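You operate a simulated robot arm through the tools that you are given. There is no shell and no other tool.

You run a simulated two-armed robot. Do the job below in one go: nothing can be reset, and whatever is moved stays where it is left.

## Task
Wipe the oil smear off the disc on the rubber block, then wax a patch in its middle.
Fine: the green table's blue rag for the smear, its felt pad loaded at the blue wax tin; both go back. Set down upright: felt pad. A coat counts when it lies all over at full strength: go over it till it gets no stronger. What is to be rubbed or washed off counts as gone when no trace of it is left.

The check looks at the end state, three seconds after you hand in, the way a careful person would. Anything else that was tipped, shoved, dropped, spilled or broken makes it a failure.

## Robot
Two 7-joint arms with fingered hands on one trunk that stands fixed in place. Base frame: the origin is at the foot of the trunk, x ahead of it, y to its left, z up. Readings come in m, rad, newtons and seconds.
The left shoulder is at [0.07, 0.139, 1.083], the right one opposite. With the tool pointing down near the work surface each hand reaches from about 0.46 to 0.84 m from the base axis, measured 20 degrees to its own side. Payload 3.9 kg a hand.
The TCP of each hand is the grasp point between the finger pads, 0.029 m short of the fingertips. In the tool frame z runs along the fingers and y along their closing line. The gripper opens to 0.1 m; its body begins 0.034 m behind the TCP. The gripper is a hand of 5 fingers: y runs from the thumb to the fingers, the wrist lies at [-0.015, -0.105, -0.177] in the tool frame, and closing takes about 1.5 s.
Orientation is that of the tool frame in the base frame, as a unit quaternion [x, y, z, w]. With the fingers straight down and the wrist toward the robot, the tool's x, y and z point along [0, 1, 0], [1, 0, 0] and [0, 0, -1] of the base frame.

## Interface
- The arms move only by the tool drive_tool. It takes "left_deltas", "right_deltas" or both (then of equal length, played together; a hand with none holds still); each is one flat list of numbers, 7 for each row, row after row: the shift along the base's x, y, z in m, then the turn, a rotation vector about the base's x, y, z in rad, then the opening, from 0 (shut) to 1 (fully open). In form: [x, y, z, rx, ry, rz, hand, x, y, z, rx, ry, rz, hand, ...]. A call has 1 to 20 rows; each row shifts and turns the commanded pose from where the row before left it. Each row takes 0.2 s and may step no farther than 0.05 m and 0.15 rad from the row before; otherwise, or with a gripper value out of range, the whole call is refused. Where a pose cannot be reached the arm comes as near as it can. A force on the tool above 40 N (or 10 N above the force at the start of the call, whichever is more), or a blocked arm, ends the call early, and 0.2 s more pass. The fingers move at their own pace (about 0.153 m/s each) and stop on an object; they squeeze with about 33 N. The grip force told is the motor's: it shows also when the fingers shut on nothing. Time passes only in rows, and 0.2 s behind the last, so rows that do not move let the fingers close. The reply holds the time, the measured pose of the TCP, the force on the tool along the base axes, the opening and the grip force, in the units named above and with some noise, with the torque about the TCP (base axes, N m) and any sound that the robot's microphone picked up.
- Cameras (640 x 400 px; columns grow to the right, rows downward): "scene" is now at [0.1357, 0.0195, 1.4025]; the picture's right is [0.22, -0.98, 0.00], its down [-0.56, -0.13, -0.82] and it looks along [0.80, 0.18, -0.57] (base axes); focal length 330 px, centre (320, 200). "left" rides on the left gripper at [-0.066, -0.086, -0.121] in its tool frame; the picture's right is [-0.76, -0.31, 0.58], its down [0.59, -0.70, 0.40] and it looks along [0.28, 0.64, 0.71] (tool axes); focal length 247 px, centre (320, 200). "right" rides on the right gripper at [0.066, -0.086, -0.121] in its tool frame; the picture's right is [-0.76, 0.31, -0.58], its down [-0.59, -0.70, 0.40] and it looks along [-0.28, 0.64, 0.71] (tool axes); focal length 247 px, centre (320, 200). There is no depth. A picture from a camera that has moved, and an enlarged one, comes with that camera's place and axes in the base frame and with its lens.
- snapshot(camera): a new picture of that camera. The clock stands still meanwhile.
- slide_trunk(by): slides the trunk up (or, below 0, down) by that many m; the arms and the scene camera ride with it, the base frame stays. It gives what a move gives, with no picture.
- grasp_type(shape, hand): the hand has 5 fingers and takes this shape, open, in about a second: jaw (thumb against the fingers, like two jaws); tri (thumb and two fingers); tip (a fingertip pinch); poke (one finger out to press); point (the index stretched); flat (the hand flat); cup (the hand cupped); fist (a fist). The gripper value then closes the fingers along that shape, each until it touches; the sizes above hold for jaw. It gives what a move gives, with no picture.
- aim_head(pan, tilt): turns the head with the scene camera to pan (to the left, within 1.501 rad either way) and tilt (down, from -0.506 to 1.204), counted from straight ahead of the robot. It gives what a move gives.
- close_up(camera, box): a new picture of the part [left, top, right, bottom] of that camera's present view, enlarged. The clock stands still meanwhile.
- finish_job(): hands the job in; it is judged then, once.

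Nothing tells you positions but the pictures and the camera data. Unless the task says otherwise, let go and move clear before handing in.

The tools are called after "Emit:" as a command line: name --argument value ..., lists and objects as JSON in quotes. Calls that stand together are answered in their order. drive_tool: Moves the arms, as the interface text tells. Its arguments: {"type":"object","properties":{"left_deltas":{"type":"array"},"right_deltas":{"type":"array"}},"required":[]} The other tools are called the same way: slide_trunk (by) moves the trunk up or down; grasp_type (shape, hand) gives the hand a shape; aim_head (pan, tilt) turns the head that bears the scene camera; snapshot (camera) takes a picture; close_up (camera, box) takes an enlarged picture of a part of a camera's view; finish_job () hands the job in.

At the start:

```text
clock: 0.0
left_tool_pos: [0.3914, 0.3246, 1.2049]
left_tool_rot: [0.569, 0.822, 0.0, 0.0]
left_wrist_force: [0.3, -0.2, 0.7]
left_moment: [-0.02, 0.03, -0.03]
left_gripper_width: 0.1
left_grasp_force: 0.0
left_shape: jaw
right_tool_pos: [0.4748, 0.0006, 1.1623]
right_tool_rot: [0.569, 0.822, 0.0, 0.0]
right_wrist_force: [0.6, 0.4, -0.2]
right_moment: [0.02, 0.01, 0.01]
right_gripper_width: 0.1002
right_grasp_force: 0.1
right_shape: jaw
trunk travel left (down, up): [-0.725, 0.115]
head pan, tilt (commanded): [0.222, 0.613]
```

scene: 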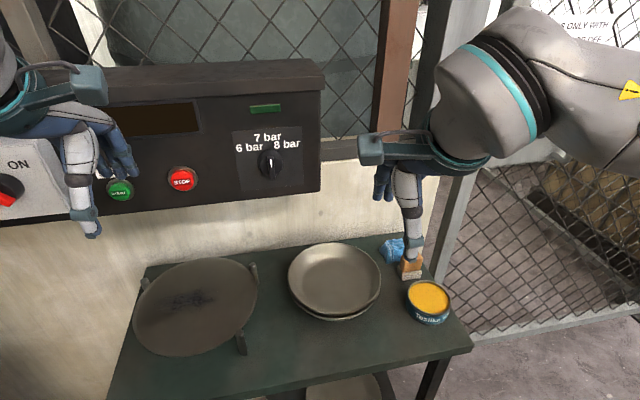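
right: 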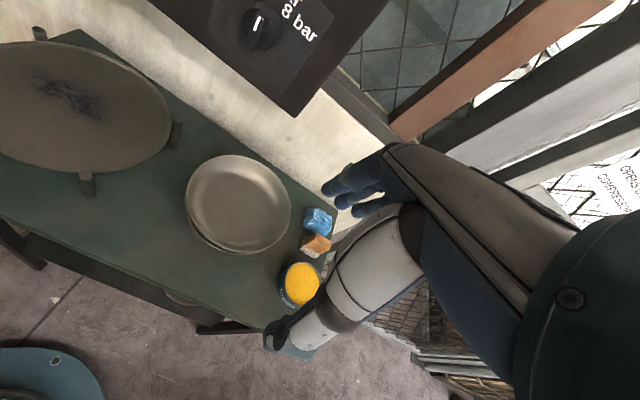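
left: 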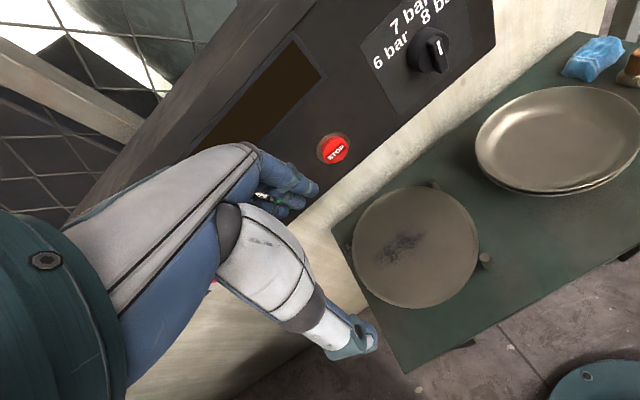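

I see a green table with a disc on a block at the left (dark smear on it), a stack of plates in the middle, and a blue rag, a small handled pad and a tin with yellow wax at the right. I will look closer before moving.

Emit:
close_up --camera "scene" --box '[360, 220, 480, 340]'

Emit:
close_up --camera "scene" --box '[120, 240, 280, 370]'

Emit:
close_up --camera "right" --box '[240, 180, 400, 330]'

Emit:
close_up --camera "left" --box '[320, 160, 520, 330]'

```text
3.33 times, centred on (420, 280) of scene
camera zoom: at [0.1357, 0.0195, 1.4025], right [0.22, -0.98, 0.0], down [-0.56, -0.13, -0.82], along [0.8, 0.18, -0.57], focal length 1099 px, centre (-13, -67)
```

zoom: 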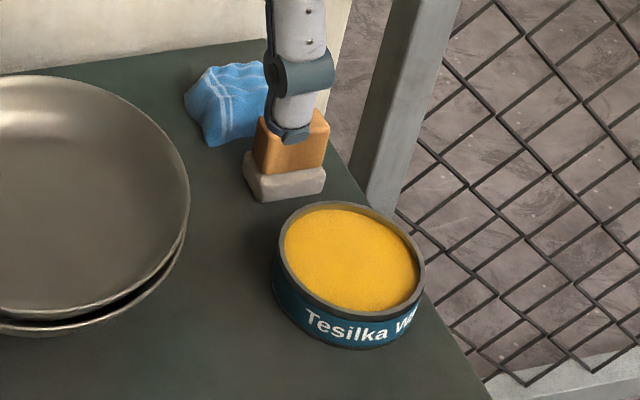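

```text
3.08 times, centred on (200, 305) of scene
camera zoom: at [0.1357, 0.0195, 1.4025], right [0.22, -0.98, 0.0], down [-0.56, -0.13, -0.82], along [0.8, 0.18, -0.57], focal length 1014 px, centre (689, -123)
```

zoom: 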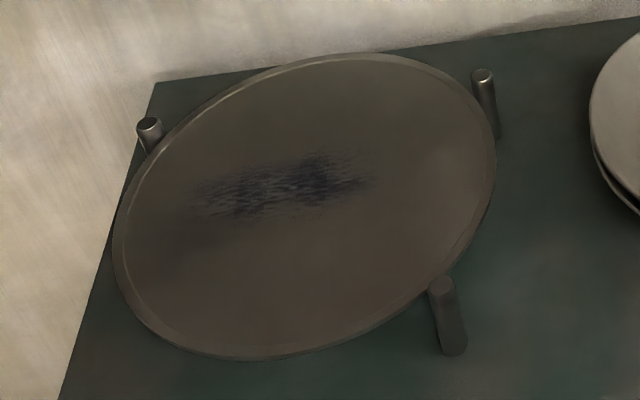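

```text
2.67 times, centred on (320, 255) of right
camera zoom: at [0.3702, 0.032, 1.2835], right [0.55, -0.6, 0.58], down [-0.45, -0.8, -0.4], along [0.7, -0.04, -0.71], focal length 659 px, centre (320, 53)
```

zoom: 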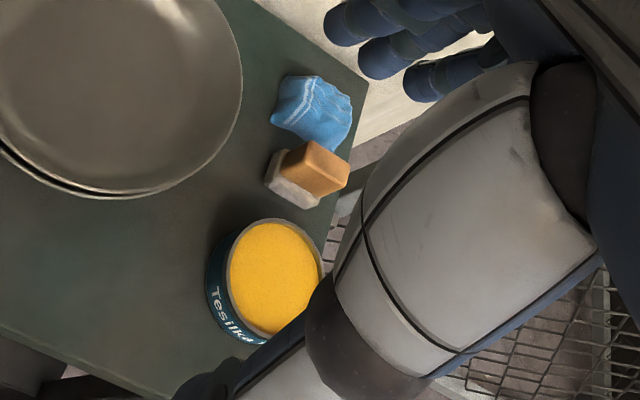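

```text
2.35 times, centred on (420, 245) of left
camera zoom: at [0.3357, 0.2334, 1.325], right [-0.02, -0.82, -0.58], down [-0.87, 0.3, -0.4], along [0.5, 0.49, -0.71], focal length 581 px, centre (85, 94)
```

zoom: 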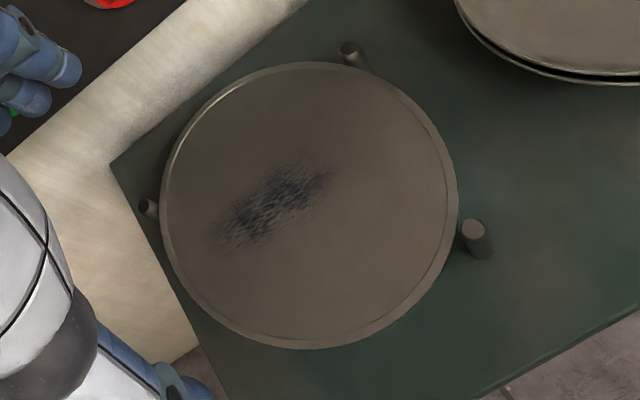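

The tin's wax surface triangulates to about (0.63, -0.11, 0.83), the disc to about (0.49, 0.35, 0.84). I plan to use the left arm for everything, so I look to the right first to see where the right arm can be parked.

Emit:
aim_head --pan -0.7 --tilt 0.6

Emit:
snapshot --camera "scene"

```text
clock: 1.2
left_tool_pos: [0.3915, 0.3247, 1.205]
left_tool_rot: [0.569, 0.822, 0.0, 0.0]
left_wrist_force: [-0.9, -0.2, -0.1]
left_moment: [-0.03, 0.0, 0.01]
left_gripper_width: 0.1
left_grasp_force: 0.1
left_shape: jaw
right_tool_pos: [0.4729, 0.0006, 1.1617]
right_tool_rot: [0.569, 0.822, 0.0, 0.0]
right_wrist_force: [0.1, -0.6, 0.1]
right_moment: [0.0, 0.03, 0.0]
right_gripper_width: 0.0995
right_grasp_force: 0.0
right_shape: jaw
trunk travel left (down, up): [-0.725, 0.115]
head pan, tilt (commanded): [-0.7, 0.6]
```

```text
taken
camera scene: at [0.1176, -0.0567, 1.4035], right [-0.64, -0.77, 0.0], down [-0.43, 0.36, -0.83], along [0.63, -0.53, -0.56], focal length 330 px, centre (320, 200)
```

scene: 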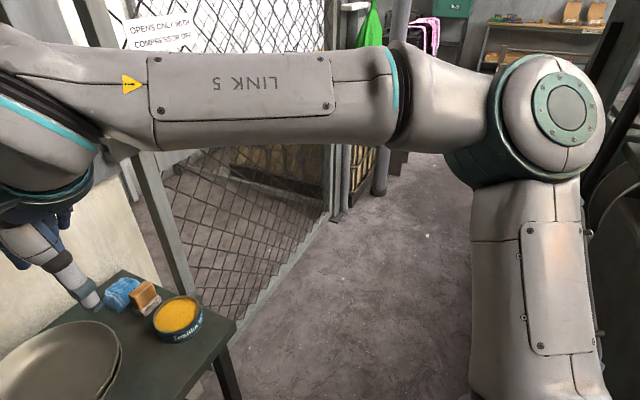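

The floor to the right front is clear, so I swing the right arm out to the right, away from the table, and then look back.

Emit:
drive_tool --right_deltas '[0, -0.04, 0.0, 0, 0, -0.06, 1, 0, -0.04, 0.0, 0, 0, -0.06, 1, 0, -0.04, 0.0, 0, 0, -0.06, 1, 0, -0.04, 0.0, 0, 0, -0.06, 1, -0.01, -0.04, 0.0, 0, 0, -0.06, 1, -0.01, -0.04, 0.0, 0, 0, -0.06, 1, -0.01, -0.04, 0.0, 0, 0, -0.06, 1, -0.01, -0.04, 0.0, 0, 0, -0.06, 1, -0.01, -0.04, 0.0, 0, 0, -0.06, 1, -0.01, -0.04, 0.0, 0, 0, -0.06, 1, -0.01, -0.03, 0.0, 0, 0, -0.06, 1, -0.01, -0.03, 0.0, 0, 0, -0.06, 1]'

Emit:
aim_head --pan 0.1 --tilt 0.75

Emit:
snapshot --camera "scene"

```text
clock: 3.8
left_tool_pos: [0.3917, 0.3239, 1.2056]
left_tool_rot: [0.569, 0.822, 0.0, 0.0]
left_wrist_force: [-0.9, 0.2, -0.8]
left_moment: [-0.01, -0.01, -0.02]
left_gripper_width: 0.0998
left_grasp_force: 0.0
left_shape: jaw
right_tool_pos: [0.4551, -0.3704, 1.1332]
right_tool_rot: [0.824, 0.566, 0.0, -0.001]
right_wrist_force: [0.1, 0.3, 0.2]
right_moment: [0.03, -0.01, 0.06]
right_gripper_width: 0.0999
right_grasp_force: 0.1
right_shape: jaw
right hand out of reach, approached as far as the arm can: row 8, 9, 10, 11, 12
trunk travel left (down, up): [-0.725, 0.115]
head pan, tilt (commanded): [-0.7, 0.6]
```

```text
clock: 4.9
left_tool_pos: [0.3923, 0.3255, 1.2046]
left_tool_rot: [0.569, 0.822, 0.0, 0.001]
left_wrist_force: [-0.2, -0.3, -0.5]
left_moment: [0.0, 0.0, -0.01]
left_gripper_width: 0.0999
left_grasp_force: 0.1
left_shape: jaw
right_tool_pos: [0.4551, -0.3705, 1.1349]
right_tool_rot: [0.823, 0.568, 0.001, 0.0]
right_wrist_force: [0.2, -0.1, 0.3]
right_moment: [0.01, -0.01, 0.03]
right_gripper_width: 0.0999
right_grasp_force: 0.1
right_shape: jaw
trunk travel left (down, up): [-0.725, 0.115]
head pan, tilt (commanded): [0.099, 0.75]
```

```text
taken
camera scene: at [0.1324, 0.0082, 1.3906], right [0.1, -1.0, 0.0], down [-0.68, -0.07, -0.73], along [0.73, 0.07, -0.68], focal length 330 px, centre (320, 200)
```

scene: 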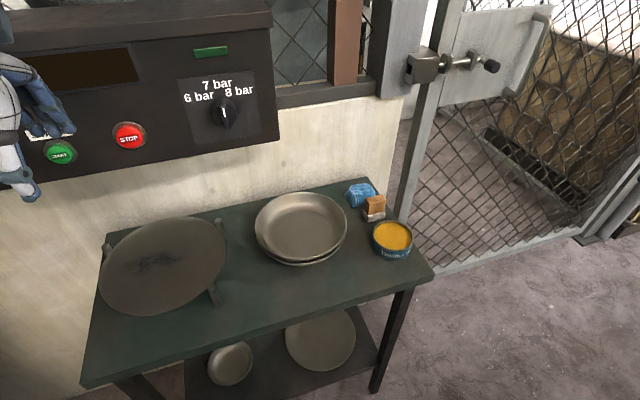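

The table is fully in view now. I zoom in on the rag, pad and tin, and on the disc.

Emit:
close_up --camera "scene" --box '[320, 160, 448, 290]'

Emit:
close_up --camera "scene" --box '[80, 195, 272, 325]'

Emit:
snapshot --camera "left"

Emit:
snapshot --camera "right"

```text
3.08 times, centred on (384, 225) of scene
camera zoom: at [0.1324, 0.0082, 1.3906], right [0.1, -1.0, 0.0], down [-0.68, -0.07, -0.73], along [0.73, 0.07, -0.68], focal length 1014 px, centre (123, 123)
```

zoom: 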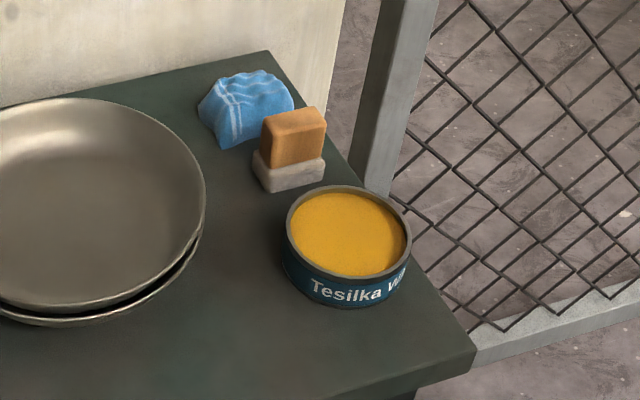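

```text
3.08 times, centred on (176, 260) of scene
camera zoom: at [0.1324, 0.0082, 1.3906], right [0.1, -1.0, 0.0], down [-0.68, -0.07, -0.73], along [0.73, 0.07, -0.68], focal length 1014 px, centre (763, 15)
```

zoom: 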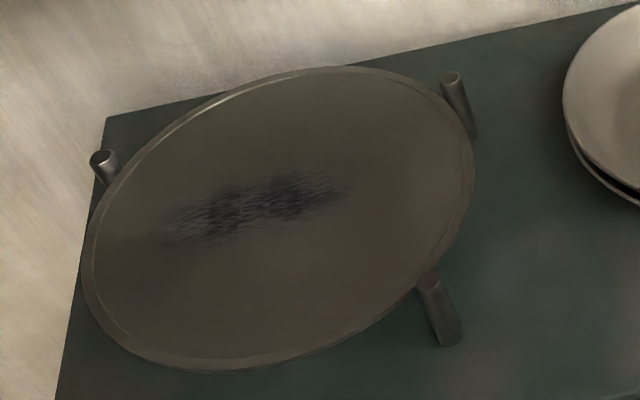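

```text
taken
camera left: at [0.3358, 0.2333, 1.3251], right [-0.02, -0.82, -0.58], down [-0.87, 0.3, -0.4], along [0.5, 0.49, -0.71], focal length 247 px, centre (320, 200)
```

left: 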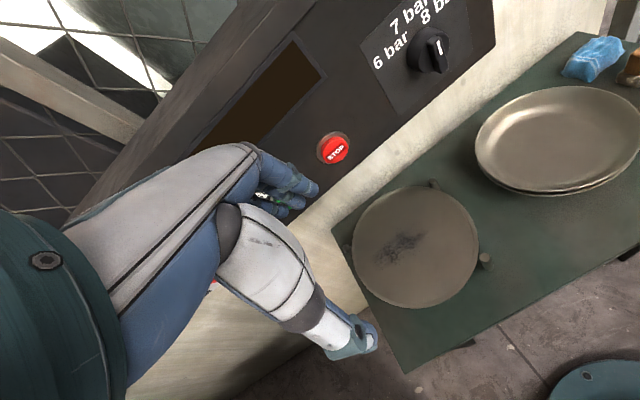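

```text
taken
camera right: at [0.3976, -0.277, 1.2563], right [0.02, -0.82, 0.58], down [-0.87, -0.3, -0.4], along [0.5, -0.49, -0.71], focal length 247 px, centre (320, 200)
```

right: 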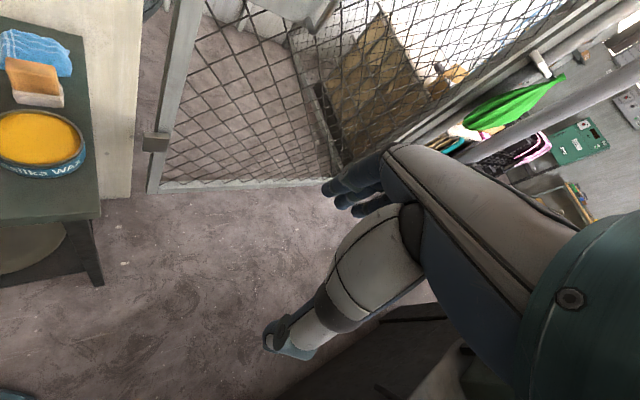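

The table top comes out at z ≈ 0.797, the rag at about (0.765, -0.03), the felt pad at about (0.715, -0.075) and the tin at (0.626, -0.105). I move the left hand back across in front of the panel and over toward the rag, high up.

Emit:
drive_tool --left_deltas '[-0.01, -0.04, 0, 0, 0, 0, 1, 0, -0.045, 0, 0, 0, 0, 1, 0, -0.045, -0.01, 0, 0, 0, 1, 0, -0.045, -0.01, 0, 0, 0, 1, 0, -0.045, -0.01, 0, 0, 0, 1, 0, -0.045, -0.01, 0, 0, 0, 1, 0.02, -0.04, -0.01, 0, 0, 0, 1, 0.04, -0.02, -0.01, 0, 0, 0, 1, 0.04, -0.02, -0.01, 0, 0, 0, 1, 0.04, 0, -0.01, 0, 0, 0, 1, 0.04, 0, -0.01, 0, 0, 0, 1]'

Emit:
snapshot --camera "left"

Emit:
snapshot --camera "scene"

```text
clock: 7.3
left_tool_pos: [0.563, -0.0203, 1.1128]
left_tool_rot: [0.569, 0.822, 0.0, 0.0]
left_wrist_force: [0.4, -0.2, -0.1]
left_moment: [0.01, 0.05, 0.01]
left_gripper_width: 0.1001
left_grasp_force: 0.0
left_shape: jaw
right_tool_pos: [0.4563, -0.3708, 1.1333]
right_tool_rot: [0.823, 0.568, 0.0, -0.001]
right_wrist_force: [0.3, -0.4, 1.0]
right_moment: [0.0, 0.0, 0.02]
right_gripper_width: 0.1
right_grasp_force: 0.0
right_shape: jaw
trunk travel left (down, up): [-0.725, 0.115]
head pan, tilt (commanded): [0.099, 0.75]
```

```text
taken
camera left: at [0.5071, -0.1115, 1.2333], right [-0.02, -0.82, -0.58], down [-0.87, 0.3, -0.4], along [0.5, 0.49, -0.71], focal length 247 px, centre (320, 200)
```

left: 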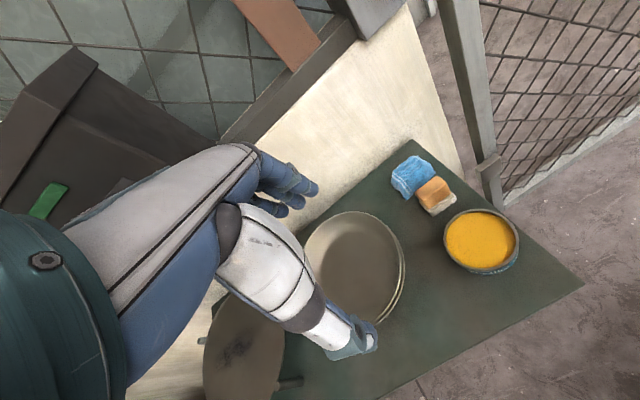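

```text
taken
camera scene: at [0.1345, 0.0076, 1.3904], right [0.1, -1.0, 0.0], down [-0.68, -0.07, -0.73], along [0.73, 0.07, -0.68], focal length 330 px, centre (320, 200)
```

scene: 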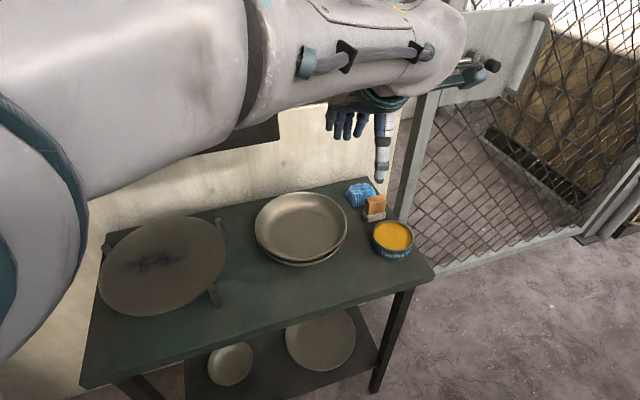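

The path is clear and the left camera now shows the rag, pad and tin. I move closer above the rag and look again.

Emit:
drive_tool --left_deltas '[0.03, 0, -0.015, 0, 0, 0, 1, 0.03, 0, -0.015, 0, 0, 0, 1, 0.03, 0, -0.015, 0, 0, 0, 1, 0.03, 0, -0.015, 0, 0, 0, 1, 0.02, 0, -0.015, 0, 0, 0, 1, 0, 0, -0.02, 0, 0, 0, 1]'

Emit:
snapshot --camera "left"

Emit:
snapshot --camera "scene"

Emit:
snapshot --camera "right"

```text
clock: 8.7
left_tool_pos: [0.7066, -0.0065, 1.0233]
left_tool_rot: [0.559, 0.829, -0.011, 0.007]
left_wrist_force: [0.2, -0.7, 0.2]
left_moment: [-0.05, -0.02, -0.01]
left_gripper_width: 0.0999
left_grasp_force: 0.0
left_shape: jaw
right_tool_pos: [0.455, -0.3692, 1.1347]
right_tool_rot: [0.823, 0.568, 0.0, 0.0]
right_wrist_force: [0.1, -0.1, 0.6]
right_moment: [0.0, 0.01, 0.01]
right_gripper_width: 0.0996
right_grasp_force: 0.1
right_shape: jaw
trunk travel left (down, up): [-0.725, 0.115]
head pan, tilt (commanded): [0.099, 0.75]
```

```text
taken
camera left: at [0.6529, -0.0962, 1.1458], right [0.0, -0.83, -0.56], down [-0.87, 0.27, -0.41], along [0.49, 0.48, -0.73], focal length 247 px, centre (320, 200)
```

left: 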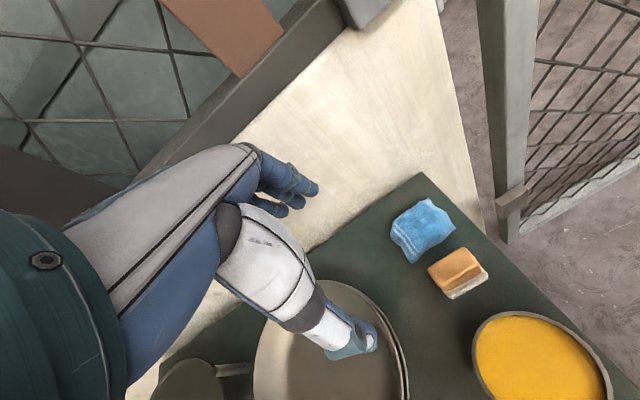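

```text
taken
camera scene: at [0.1329, 0.0093, 1.3906], right [0.1, -0.99, 0.0], down [-0.68, -0.07, -0.73], along [0.73, 0.07, -0.68], focal length 330 px, centre (320, 200)
```

scene: 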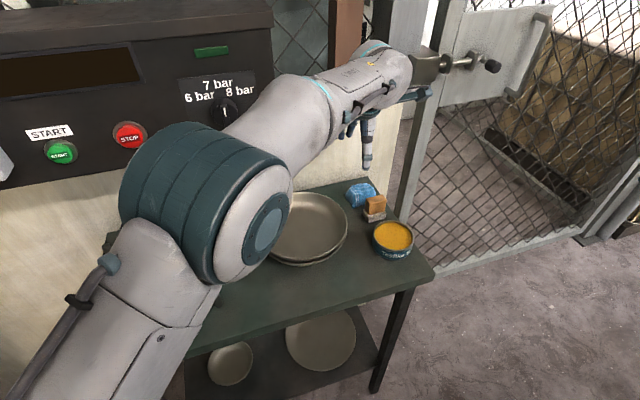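

```text
taken
camera right: at [0.3982, -0.2762, 1.2563], right [0.02, -0.82, 0.58], down [-0.87, -0.3, -0.4], along [0.5, -0.49, -0.71], focal length 247 px, centre (320, 200)
```

right: 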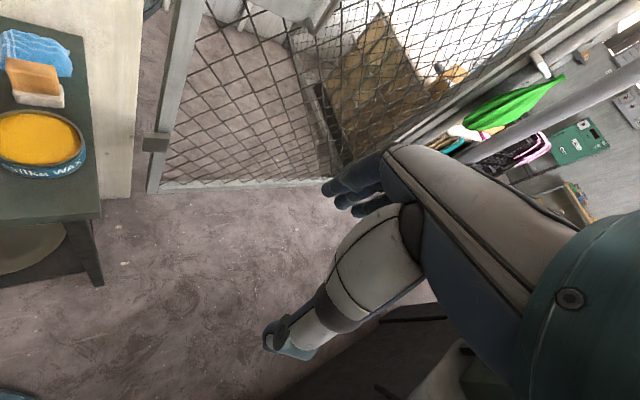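

The hand is above the tools, with the rag ahead of and right of it. I let the arm settle and zoom in for exact positions.

Emit:
drive_tool --left_deltas '[0, 0, 0, 0, 0, 0, 1, 0, 0, 0, 0, 0, 0, 1]'

Emit:
close_up --camera "left" --box '[380, 170, 540, 310]'

Emit:
close_up --camera "scene" --box '[330, 100, 430, 270]'

Emit:
close_up --camera "right" --box '[0, 0, 160, 200]'

```text
clock: 9.3
left_tool_pos: [0.7066, -0.0043, 1.022]
left_tool_rot: [0.558, 0.83, -0.009, 0.004]
left_wrist_force: [0.2, -0.8, -0.1]
left_moment: [0.0, 0.03, 0.03]
left_gripper_width: 0.1
left_grasp_force: 0.0
left_shape: jaw
right_tool_pos: [0.4535, -0.3698, 1.1339]
right_tool_rot: [0.823, 0.568, 0.002, 0.0]
right_wrist_force: [0.5, 0.0, 0.8]
right_moment: [0.0, 0.01, -0.02]
right_gripper_width: 0.0999
right_grasp_force: 0.0
right_shape: jaw
trunk travel left (down, up): [-0.725, 0.115]
head pan, tilt (commanded): [0.099, 0.75]
```

```text
2.86 times, centred on (460, 240) of left
camera zoom: at [0.6534, -0.0959, 1.143], right [0.0, -0.83, -0.56], down [-0.87, 0.27, -0.4], along [0.49, 0.49, -0.72], focal length 706 px, centre (-80, 86)
```

zoom: 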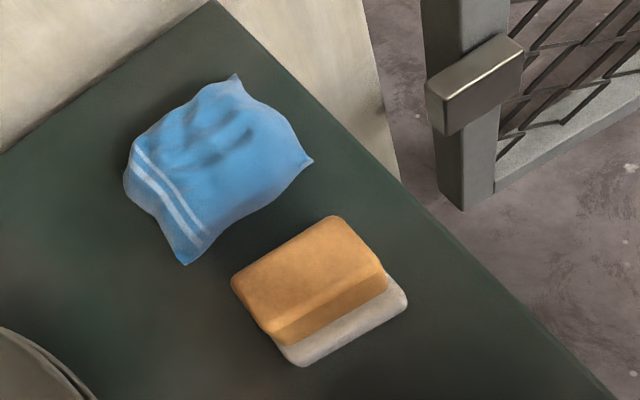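

```text
2.35 times, centred on (380, 185) of scene
camera zoom: at [0.1326, 0.0084, 1.3906], right [0.1, -1.0, 0.0], down [-0.68, -0.07, -0.73], along [0.73, 0.07, -0.68], focal length 776 px, centre (179, 235)
```

zoom: 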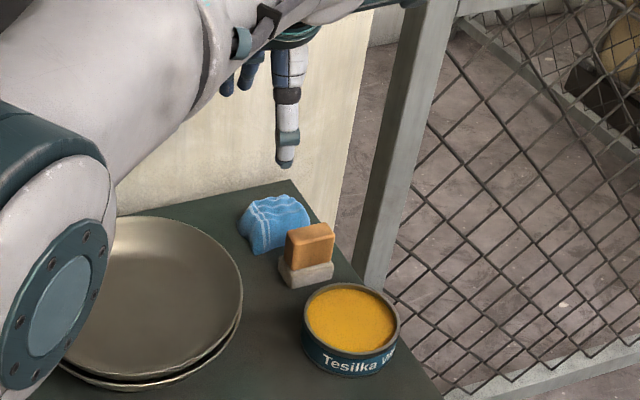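

```text
2.00 times, centred on (80, 100) of right
camera zoom: at [0.3979, -0.277, 1.2562], right [0.02, -0.82, 0.58], down [-0.87, -0.3, -0.4], along [0.5, -0.49, -0.71], focal length 494 px, centre (800, 400)
```

zoom: 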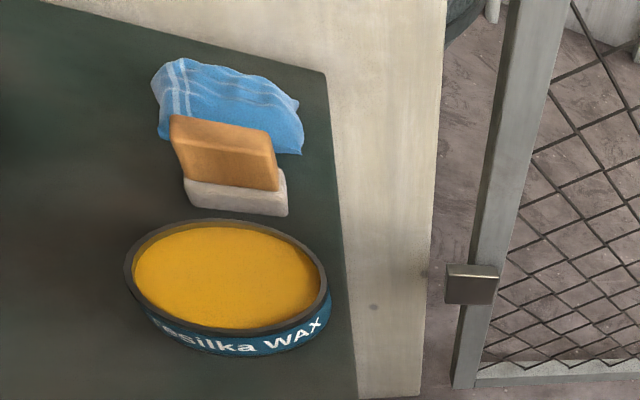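

The rag lies at about (0.778, -0.035) close behind the pad, and the arm is straining at its present hand yaw. I turn the hand clockwise by about 0.88 rad, which also keeps the thumb clear of the pad, then check.

Emit:
drive_tool --left_deltas '[0, 0, 0, 0, 0, -0.126, 1, 0, 0, 0, 0, 0, -0.126, 1, 0.0, 0, 0, 0, 0, -0.126, 1, 0.01, 0, 0, 0, 0, -0.126, 1, 0.015, 0, 0, 0, 0, -0.126, 1, 0.02, 0, 0, 0, 0, -0.126, 1, 0.02, 0, 0, 0, 0, -0.127, 1, 0.01, -0.013, 0, 0, 0, 0, 1, 0, 0, 0, 0, 0, 0, 1]'

Emit:
snapshot --camera "left"

Emit:
close_up --camera "scene" --box '[300, 80, 460, 280]'

```text
clock: 11.3
left_tool_pos: [0.7489, -0.0195, 1.0136]
left_tool_rot: [0.866, 0.5, 0.0, 0.0]
left_wrist_force: [-0.6, -0.8, 0.9]
left_moment: [0.02, -0.01, 0.0]
left_gripper_width: 0.1
left_grasp_force: 0.1
left_shape: jaw
left hand out of reach, approached as far as the arm can: row 7, 8
right_tool_pos: [0.4551, -0.3698, 1.1339]
right_tool_rot: [0.824, 0.567, 0.0, 0.0]
right_wrist_force: [0.1, -0.3, -0.1]
right_moment: [-0.01, -0.03, 0.0]
right_gripper_width: 0.0999
right_grasp_force: 0.0
right_shape: jaw
trunk travel left (down, up): [-0.725, 0.115]
head pan, tilt (commanded): [0.099, 0.75]
```

```text
taken
camera left: at [0.6444, -0.0339, 1.1335], right [-0.64, -0.5, -0.58], down [-0.32, 0.86, -0.4], along [0.7, -0.08, -0.71], focal length 247 px, centre (320, 200)
```

left: 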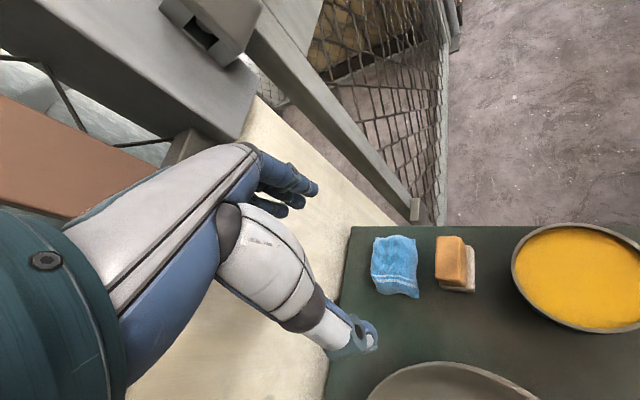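

```text
2.00 times, centred on (380, 180) of scene
camera zoom: at [0.1328, 0.0085, 1.3905], right [0.1, -1.0, 0.0], down [-0.68, -0.07, -0.73], along [0.73, 0.07, -0.68], focal length 659 px, centre (200, 240)
```

zoom: 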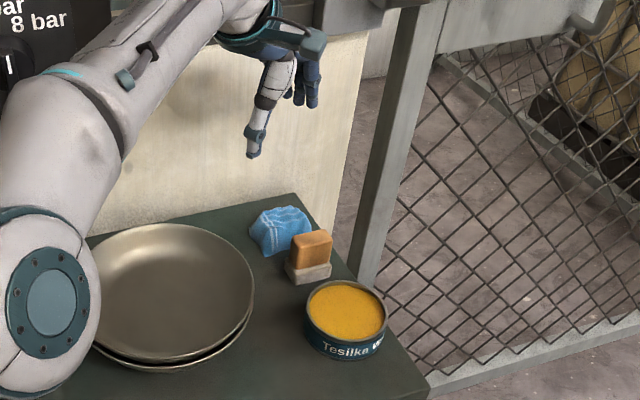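

The left arm reaches only to about x 0.75 at this height because the wrist is above the shoulder. Lowering the trunk a little brings shoulder and wrist level, so I lower it 0.08 m and try to reach over the rag.

Emit:
slide_trunk --by -0.08

Emit:
drive_tool --left_deltas '[0.01, -0.005, -0.01, 0, 0, 0, 1, 0.01, -0.005, -0.01, 0, 0, 0, 1, 0.01, -0.005, -0.01, 0, 0, 0, 1, 0, 0, 0, 0, 0, 0, 1]'

Emit:
snapshot --camera "left"

Emit:
snapshot --camera "scene"

```text
clock: 12.5
left_tool_pos: [0.7506, -0.0192, 0.9353]
left_tool_rot: [0.865, 0.502, 0.001, 0.001]
left_wrist_force: [-0.7, 0.1, 0.9]
left_moment: [0.02, -0.02, 0.02]
left_gripper_width: 0.1001
left_grasp_force: 0.2
left_shape: jaw
right_tool_pos: [0.4541, -0.3692, 1.0542]
right_tool_rot: [0.823, 0.568, 0.001, 0.0]
right_wrist_force: [-0.4, -0.6, -0.1]
right_moment: [-0.02, 0.02, -0.03]
right_gripper_width: 0.0995
right_grasp_force: 0.0
right_shape: jaw
trunk travel left (down, up): [-0.645, 0.195]
head pan, tilt (commanded): [0.099, 0.75]
```

```text
clock: 13.5
left_tool_pos: [0.7536, -0.018, 0.9104]
left_tool_rot: [0.865, 0.501, 0.001, 0.001]
left_wrist_force: [0.2, 0.4, -1.0]
left_moment: [0.0, 0.0, 0.0]
left_gripper_width: 0.0999
left_grasp_force: 0.2
left_shape: jaw
left hand out of reach, approached as far as the arm can: row 1, 2, 3
right_tool_pos: [0.4553, -0.3693, 1.0551]
right_tool_rot: [0.823, 0.568, 0.002, 0.0]
right_wrist_force: [0.4, -0.1, 0.6]
right_moment: [0.0, 0.0, 0.02]
right_gripper_width: 0.0998
right_grasp_force: 0.1
right_shape: jaw
trunk travel left (down, up): [-0.645, 0.195]
head pan, tilt (commanded): [0.099, 0.75]
```

```text
taken
camera left: at [0.6475, -0.0328, 1.0306], right [-0.64, -0.5, -0.58], down [-0.32, 0.86, -0.4], along [0.7, -0.07, -0.71], focal length 247 px, centre (320, 200)
```

left: 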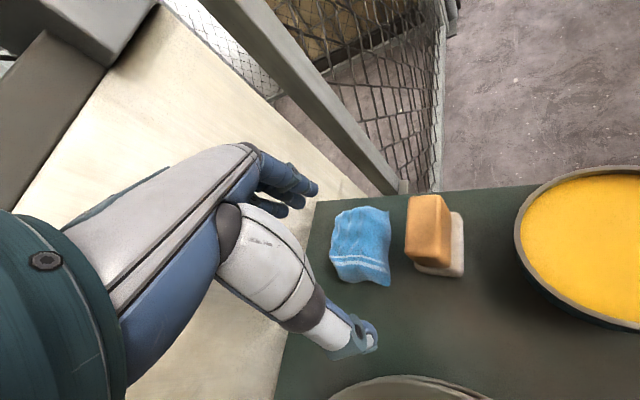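

```text
taken
camera scene: at [0.1323, 0.0082, 1.3106], right [0.1, -1.0, 0.0], down [-0.68, -0.07, -0.73], along [0.73, 0.07, -0.68], focal length 330 px, centre (320, 200)
```

scene: 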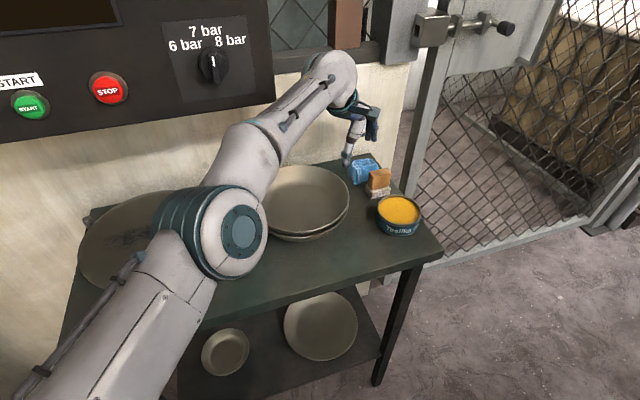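

The arm is nearly stretched at (0.754, -0.018), about 3 cm short of the rag. A small forward pitch of the fingers shifts the wrist back and gains that; first I check where the commanded pose stands by backing off slightly.

Emit:
drive_tool --left_deltas '[-0.03, 0.015, 0, 0, 0, 0, 0.85, 0, 0, 0, -0.045, -0.078, 0, 0.85, 0, 0, 0, -0.045, -0.078, 0, 0.85, 0, 0, 0, 0, 0, 0, 0.85]'

```text
clock: 14.5
left_tool_pos: [0.7245, -0.003, 0.9111]
left_tool_rot: [0.862, 0.499, 0.045, 0.078]
left_wrist_force: [-0.7, -0.4, 0.5]
left_moment: [-0.02, 0.03, 0.0]
left_gripper_width: 0.0852
left_grasp_force: 0.1
left_shape: jaw
right_tool_pos: [0.4551, -0.3703, 1.0536]
right_tool_rot: [0.823, 0.568, 0.001, -0.001]
right_wrist_force: [0.2, 0.2, -0.2]
right_moment: [0.02, 0.02, -0.01]
right_gripper_width: 0.1
right_grasp_force: 0.0
right_shape: jaw
trunk travel left (down, up): [-0.645, 0.195]
head pan, tilt (commanded): [0.099, 0.75]
```

The command restarts from the measured pose, good. With the pitch set, I move over the rag at z ≈ 0.90.

Emit:
drive_tool --left_deltas '[0.015, -0.01, 0, 0, 0, 0, 0.85, 0.015, -0.01, -0.005, 0, 0, 0, 0.85, 0.015, -0.01, -0.005, 0, 0, 0, 0.85, 0, 0, 0, 0, 0, 0, 0.85]'

Emit:
snapshot --camera "left"

Emit:
close_up --camera "scene" --box '[310, 80, 440, 240]'

Emit:
close_up --camera "right" --box '[0, 0, 160, 200]'

```text
clock: 15.5
left_tool_pos: [0.7689, -0.0333, 0.9017]
left_tool_rot: [0.862, 0.499, 0.046, 0.079]
left_wrist_force: [-0.3, -0.1, -0.4]
left_moment: [-0.02, 0.0, -0.01]
left_gripper_width: 0.0854
left_grasp_force: 0.2
left_shape: jaw
right_tool_pos: [0.4547, -0.3692, 1.0543]
right_tool_rot: [0.823, 0.568, 0.001, 0.001]
right_wrist_force: [-0.3, 0.2, 0.3]
right_moment: [-0.04, 0.0, -0.02]
right_gripper_width: 0.0999
right_grasp_force: 0.0
right_shape: jaw
trunk travel left (down, up): [-0.645, 0.195]
head pan, tilt (commanded): [0.099, 0.75]
```

```text
taken
camera left: at [0.645, -0.0373, 1.0037], right [-0.55, -0.56, -0.62], down [-0.24, 0.82, -0.52], along [0.8, -0.13, -0.59], focal length 247 px, centre (320, 200)
```

left: 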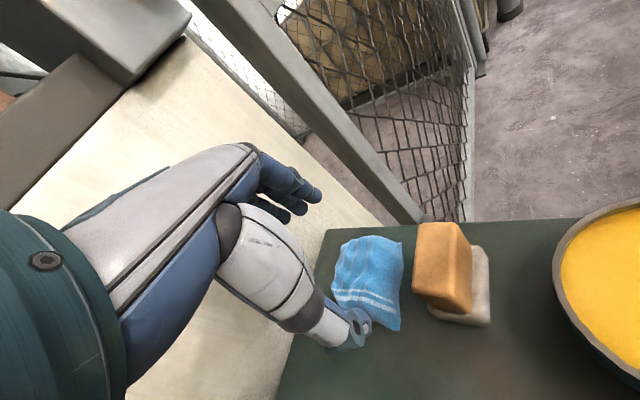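

```text
2.50 times, centred on (375, 160) of scene
camera zoom: at [0.1318, 0.0087, 1.3107], right [0.1, -0.99, 0.0], down [-0.68, -0.07, -0.73], along [0.73, 0.07, -0.68], focal length 824 px, centre (182, 300)
```

zoom: 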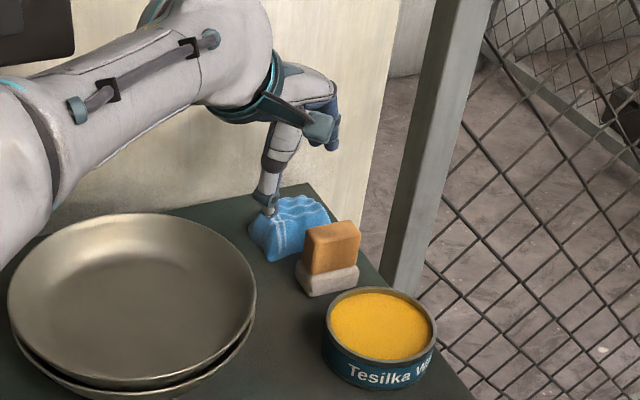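

```text
2.00 times, centred on (80, 100) of right
camera zoom: at [0.3972, -0.2768, 1.1765], right [0.02, -0.82, 0.58], down [-0.87, -0.3, -0.4], along [0.5, -0.49, -0.71], focal length 494 px, centre (800, 400)
```

zoom: 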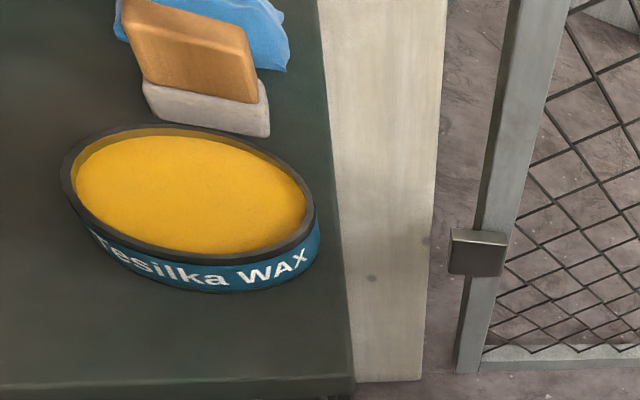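

Projection confirms the rag at (0.778, -0.035); the pad's nearest corner is around (0.728, -0.039), so at this yaw the thumb stays clear of it. I open fully and descend onto the rag.

Emit:
drive_tool --left_deltas '[0.001, 0, 0, 0, 0, 0, 1, 0.001, 0, -0.01, 0, 0, 0, 1, 0, 0, -0.015, 0, 0, 0, 1, 0, 0, -0.015, 0, 0, 0, 1, 0, 0, -0.01, 0, 0, 0, 1, 0, 0, 0, 0, 0, 0, 1]'

Emit:
snapshot --camera "left"

Emit:
close_up --camera "scene" --box '[310, 80, 440, 240]'

```text
clock: 16.9
left_tool_pos: [0.7697, -0.0333, 0.8515]
left_tool_rot: [0.862, 0.498, 0.045, 0.078]
left_wrist_force: [-0.1, 1.0, -1.0]
left_moment: [0.02, -0.01, -0.02]
left_gripper_width: 0.0996
left_grasp_force: 0.0
left_shape: jaw
right_tool_pos: [0.4548, -0.37, 1.0538]
right_tool_rot: [0.823, 0.568, 0.001, 0.0]
right_wrist_force: [0.5, 0.3, -0.7]
right_moment: [0.01, -0.01, 0.01]
right_gripper_width: 0.0999
right_grasp_force: 0.1
right_shape: jaw
trunk travel left (down, up): [-0.645, 0.195]
head pan, tilt (commanded): [0.099, 0.75]
```

```text
taken
camera left: at [0.6468, -0.0379, 0.9539], right [-0.55, -0.56, -0.62], down [-0.24, 0.82, -0.52], along [0.8, -0.13, -0.59], focal length 247 px, centre (320, 200)
```

left: 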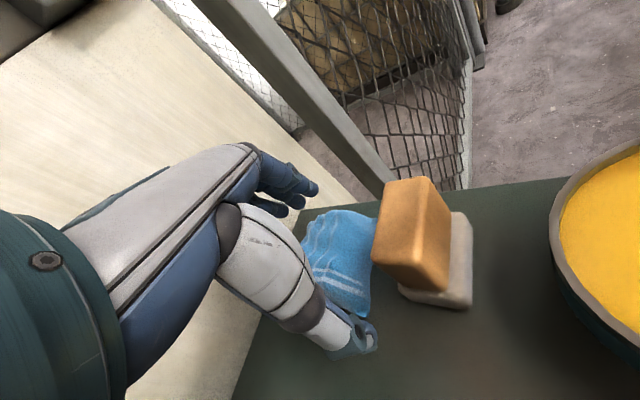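

```text
2.50 times, centred on (375, 160) of scene
camera zoom: at [0.1322, 0.0083, 1.3106], right [0.1, -1.0, 0.0], down [-0.68, -0.07, -0.73], along [0.73, 0.07, -0.68], focal length 824 px, centre (182, 300)
```

zoom: 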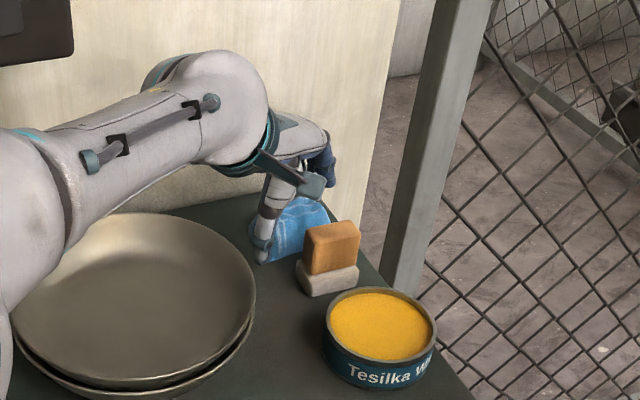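

The thumb is coming down just left of the rag, clear of the pad, with the fingers behind. I lower the last 1.5 cm and close.

Emit:
drive_tool --left_deltas '[0.002, -0.001, -0.007, 0, 0, 0, 1, 0, 0, -0.007, 0, 0, 0, 1, 0, 0, 0, 0, 0, 0, 1]'

Emit:
drive_tool --left_deltas '[0, 0, 0, 0, 0, 0, 0.6, 0, 0, 0, 0, 0, 0, 0.3, 0, 0, 0, 0, 0, 0, 0, 0, 0, 0, 0, 0, 0, 0, 0, 0, 0, 0, 0, 0, 0, 0, 0, 0, 0, 0, 0, 0, 0, 0, 0, 0, 0, 0, 0, 0, 0, 0, 0, 0, 0, 0]'

Emit:
snapshot --camera "left"

Emit:
close_up --camera "scene" --box '[310, 80, 440, 240]'

```text
clock: 17.7
left_tool_pos: [0.7718, -0.0342, 0.8397]
left_tool_rot: [0.862, 0.499, 0.045, 0.081]
left_wrist_force: [2.1, -0.8, 8.0]
left_moment: [0.17, 0.42, -0.01]
left_gripper_width: 0.0996
left_grasp_force: 0.1
left_shape: jaw
right_tool_pos: [0.4543, -0.3703, 1.0542]
right_tool_rot: [0.823, 0.568, 0.001, 0.0]
right_wrist_force: [-0.2, -0.1, 0.1]
right_moment: [0.03, 0.02, 0.01]
right_gripper_width: 0.0997
right_grasp_force: 0.0
right_shape: jaw
trunk travel left (down, up): [-0.645, 0.195]
head pan, tilt (commanded): [0.099, 0.75]
```

```text
clock: 19.5
left_tool_pos: [0.7725, -0.0333, 0.8375]
left_tool_rot: [0.862, 0.499, 0.046, 0.078]
left_wrist_force: [0.6, -1.2, 1.8]
left_moment: [0.09, 0.0, -0.02]
left_gripper_width: 0.0405
left_grasp_force: 33.0
left_shape: jaw
right_tool_pos: [0.4545, -0.3694, 1.0545]
right_tool_rot: [0.823, 0.568, 0.001, 0.001]
right_wrist_force: [0.9, -0.8, -0.1]
right_moment: [0.03, 0.01, -0.02]
right_gripper_width: 0.0996
right_grasp_force: 0.0
right_shape: jaw
trunk travel left (down, up): [-0.645, 0.195]
head pan, tilt (commanded): [0.099, 0.75]
```

```text
taken
camera left: at [0.6486, -0.0383, 0.9399], right [-0.55, -0.56, -0.62], down [-0.24, 0.82, -0.52], along [0.8, -0.13, -0.59], focal length 247 px, centre (320, 200)
```

left: 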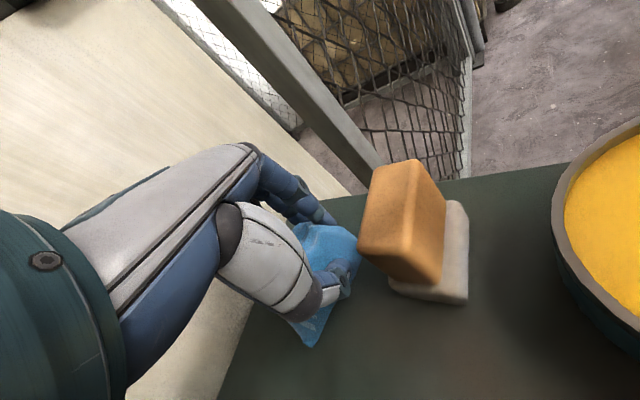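

```text
2.50 times, centred on (375, 160) of scene
camera zoom: at [0.1321, 0.0082, 1.3106], right [0.1, -1.0, 0.0], down [-0.68, -0.07, -0.73], along [0.73, 0.07, -0.68], focal length 824 px, centre (182, 300)
```

zoom: 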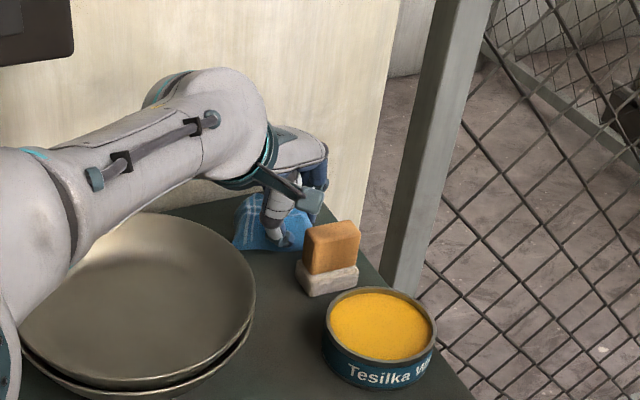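

The rag is held at 0.04 m width with full grip force. I lift it straight up and check it and the pad.

Emit:
drive_tool --left_deltas '[0, 0, 0.01, 0, 0, 0, 0, 0, 0, 0.02, 0, 0, 0, 0, 0, 0, 0.03, 0, 0, 0, 0, -0.01, 0.005, 0.03, 0, 0, 0, 0, -0.02, 0.01, 0.02, 0, 0, 0, 0, 0, 0, 0, 0, 0, 0, 0]'

Emit:
snapshot --camera "left"

Emit:
snapshot --camera "scene"

```text
clock: 20.9
left_tool_pos: [0.7432, -0.02, 0.9459]
left_tool_rot: [0.862, 0.498, 0.046, 0.078]
left_wrist_force: [1.2, 0.2, -1.0]
left_moment: [-0.03, 0.0, 0.01]
left_gripper_width: 0.04
left_grasp_force: 32.8
left_shape: jaw
right_tool_pos: [0.4548, -0.3688, 1.0534]
right_tool_rot: [0.823, 0.568, 0.0, -0.001]
right_wrist_force: [0.1, -0.4, -0.2]
right_moment: [-0.02, 0.04, -0.01]
right_gripper_width: 0.1
right_grasp_force: 0.1
right_shape: jaw
trunk travel left (down, up): [-0.645, 0.195]
head pan, tilt (commanded): [0.099, 0.75]
```

```text
taken
camera left: at [0.6188, -0.0233, 1.0482], right [-0.55, -0.56, -0.62], down [-0.24, 0.82, -0.52], along [0.8, -0.13, -0.59], focal length 247 px, centre (320, 200)
```

left: 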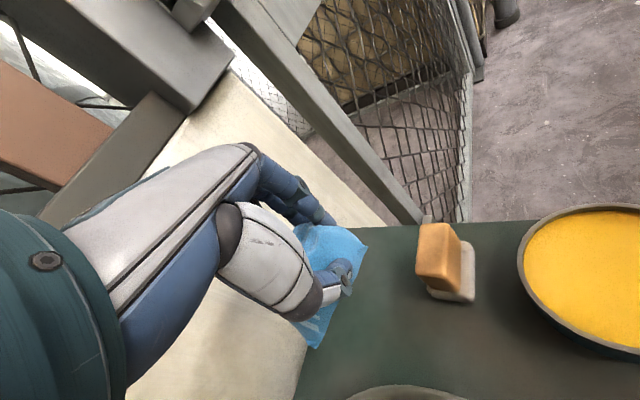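

```text
taken
camera scene: at [0.1334, 0.0079, 1.3105], right [0.1, -1.0, 0.0], down [-0.68, -0.07, -0.73], along [0.73, 0.07, -0.68], focal length 330 px, centre (320, 200)
```

scene: 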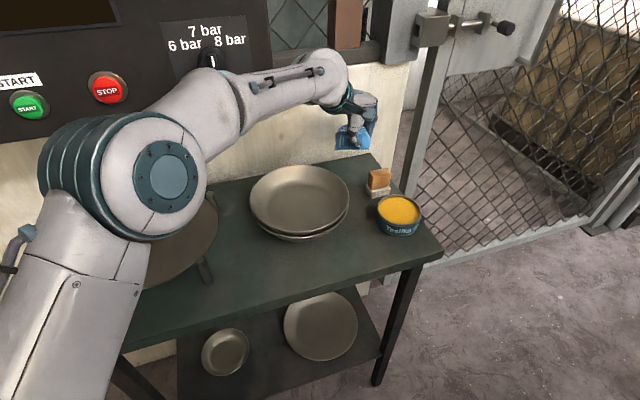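

The rag is in the hand and the pad still stands untouched. I bring the arm back toward the middle, undoing the pitch and turning the hand back to its original yaw, and watch the elbow relative to the panel.

Emit:
drive_tool --left_deltas '[-0.018, 0.0125, 0.006, 0.045, 0.078, 0, 0, -0.018, 0.0125, 0.006, 0.045, 0.078, 0, 0, -0.018, 0.0125, 0.006, 0, 0, 0.11, 0, -0.018, 0.0125, 0.006, 0, 0, 0.11, 0, -0.018, 0.0125, 0.006, 0, 0, 0.11, 0, -0.018, 0.0125, 0.006, 0, 0, 0.11, 0, -0.018, 0.0125, 0.006, 0, 0, 0.11, 0, -0.018, 0.0125, 0.006, 0, 0, 0.11, 0]'

Emit:
snapshot --camera "scene"

Emit:
snapshot --camera "left"

```text
clock: 22.7
left_tool_pos: [0.5955, 0.0796, 0.9963]
left_tool_rot: [0.656, 0.755, 0.0, 0.001]
left_wrist_force: [0.2, 0.2, 0.1]
left_moment: [0.0, 0.0, -0.01]
left_gripper_width: 0.0398
left_grasp_force: 32.9
left_shape: jaw
right_tool_pos: [0.4537, -0.3698, 1.0546]
right_tool_rot: [0.823, 0.568, 0.002, 0.0]
right_wrist_force: [0.0, -0.3, 0.7]
right_moment: [0.0, -0.02, -0.02]
right_gripper_width: 0.0997
right_grasp_force: 0.1
right_shape: jaw
trunk travel left (down, up): [-0.645, 0.195]
head pan, tilt (commanded): [0.099, 0.75]
```

```text
taken
camera scene: at [0.1313, 0.008, 1.3107], right [0.1, -1.0, 0.0], down [-0.68, -0.07, -0.73], along [0.73, 0.07, -0.68], focal length 330 px, centre (320, 200)
```

scene: 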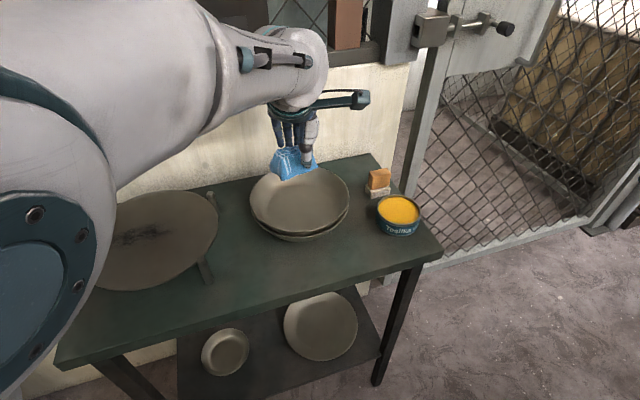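

```text
taken
camera left: at [0.5213, 0.0032, 1.1153], right [-0.2, -0.79, -0.58], down [-0.78, 0.48, -0.4], along [0.6, 0.37, -0.71], focal length 247 px, centre (320, 200)
```

left: 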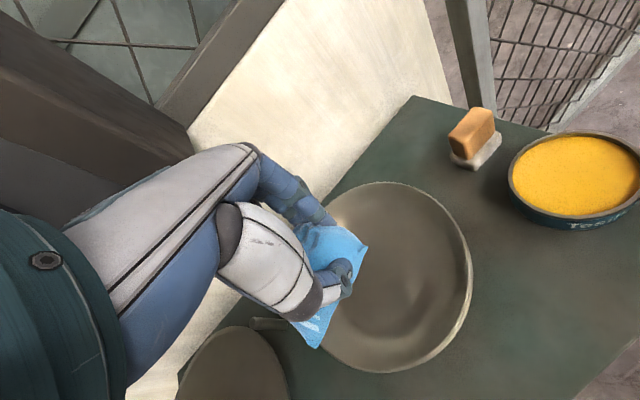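

The arm folds well with the elbow up on the near side, away from the panel. I continue toward the disc, staying on its near side first.

Emit:
drive_tool --left_deltas '[-0.023, 0.037, -0.006, 0, 0, 0.037, 0, -0.023, 0.037, -0.006, 0, 0, 0.037, 0, -0.023, 0.037, -0.006, 0, 0, 0.037, 0, -0.023, 0.037, -0.006, 0, 0, 0.037, 0, -0.023, 0.037, -0.006, 0, 0, 0.037, 0, -0.02, 0.036, -0.006, 0, 0, 0.037, 0, 0, 0, 0, 0, 0, 0, 0]'

Emit:
aim_head --pan 0.45 --tilt 0.8

Emit:
snapshot --camera "scene"

Emit:
snapshot --camera "left"

```text
clock: 24.3
left_tool_pos: [0.4643, 0.2979, 0.9582]
left_tool_rot: [0.57, 0.822, 0.001, 0.0]
left_wrist_force: [0.1, 0.4, 0.2]
left_moment: [0.02, -0.05, -0.02]
left_gripper_width: 0.0394
left_grasp_force: 32.9
left_shape: jaw
right_tool_pos: [0.4561, -0.3708, 1.0537]
right_tool_rot: [0.823, 0.568, 0.0, 0.0]
right_wrist_force: [0.5, 0.2, 0.4]
right_moment: [0.02, -0.01, 0.01]
right_gripper_width: 0.0999
right_grasp_force: 0.0
right_shape: jaw
trunk travel left (down, up): [-0.645, 0.195]
head pan, tilt (commanded): [0.099, 0.75]
```

```text
clock: 25.1
left_tool_pos: [0.4655, 0.2995, 0.9572]
left_tool_rot: [0.569, 0.823, 0.001, 0.0]
left_wrist_force: [-0.4, 0.4, 0.6]
left_moment: [-0.03, 0.01, -0.02]
left_gripper_width: 0.0395
left_grasp_force: 33.3
left_shape: jaw
right_tool_pos: [0.4544, -0.3698, 1.0531]
right_tool_rot: [0.823, 0.568, 0.001, 0.001]
right_wrist_force: [-0.2, 0.6, -0.2]
right_moment: [-0.01, 0.01, -0.01]
right_gripper_width: 0.1
right_grasp_force: 0.0
right_shape: jaw
trunk travel left (down, up): [-0.645, 0.195]
head pan, tilt (commanded): [0.45, 0.799]
```

```text
taken
camera scene: at [0.1226, 0.0351, 1.3066], right [0.43, -0.9, 0.0], down [-0.65, -0.31, -0.7], along [0.63, 0.3, -0.72], focal length 330 px, centre (320, 200)
```

scene: 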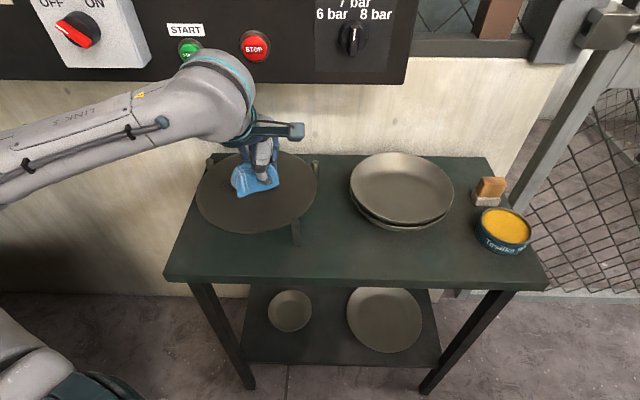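

```text
taken
camera left: at [0.4086, 0.2076, 1.0776], right [-0.02, -0.82, -0.58], down [-0.86, 0.3, -0.4], along [0.5, 0.49, -0.71], focal length 247 px, centre (320, 200)
```

left: 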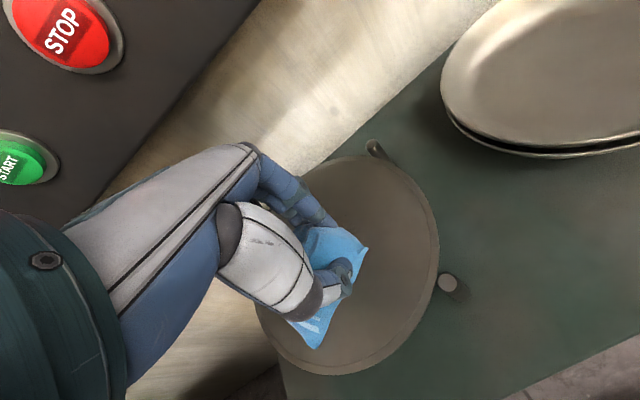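

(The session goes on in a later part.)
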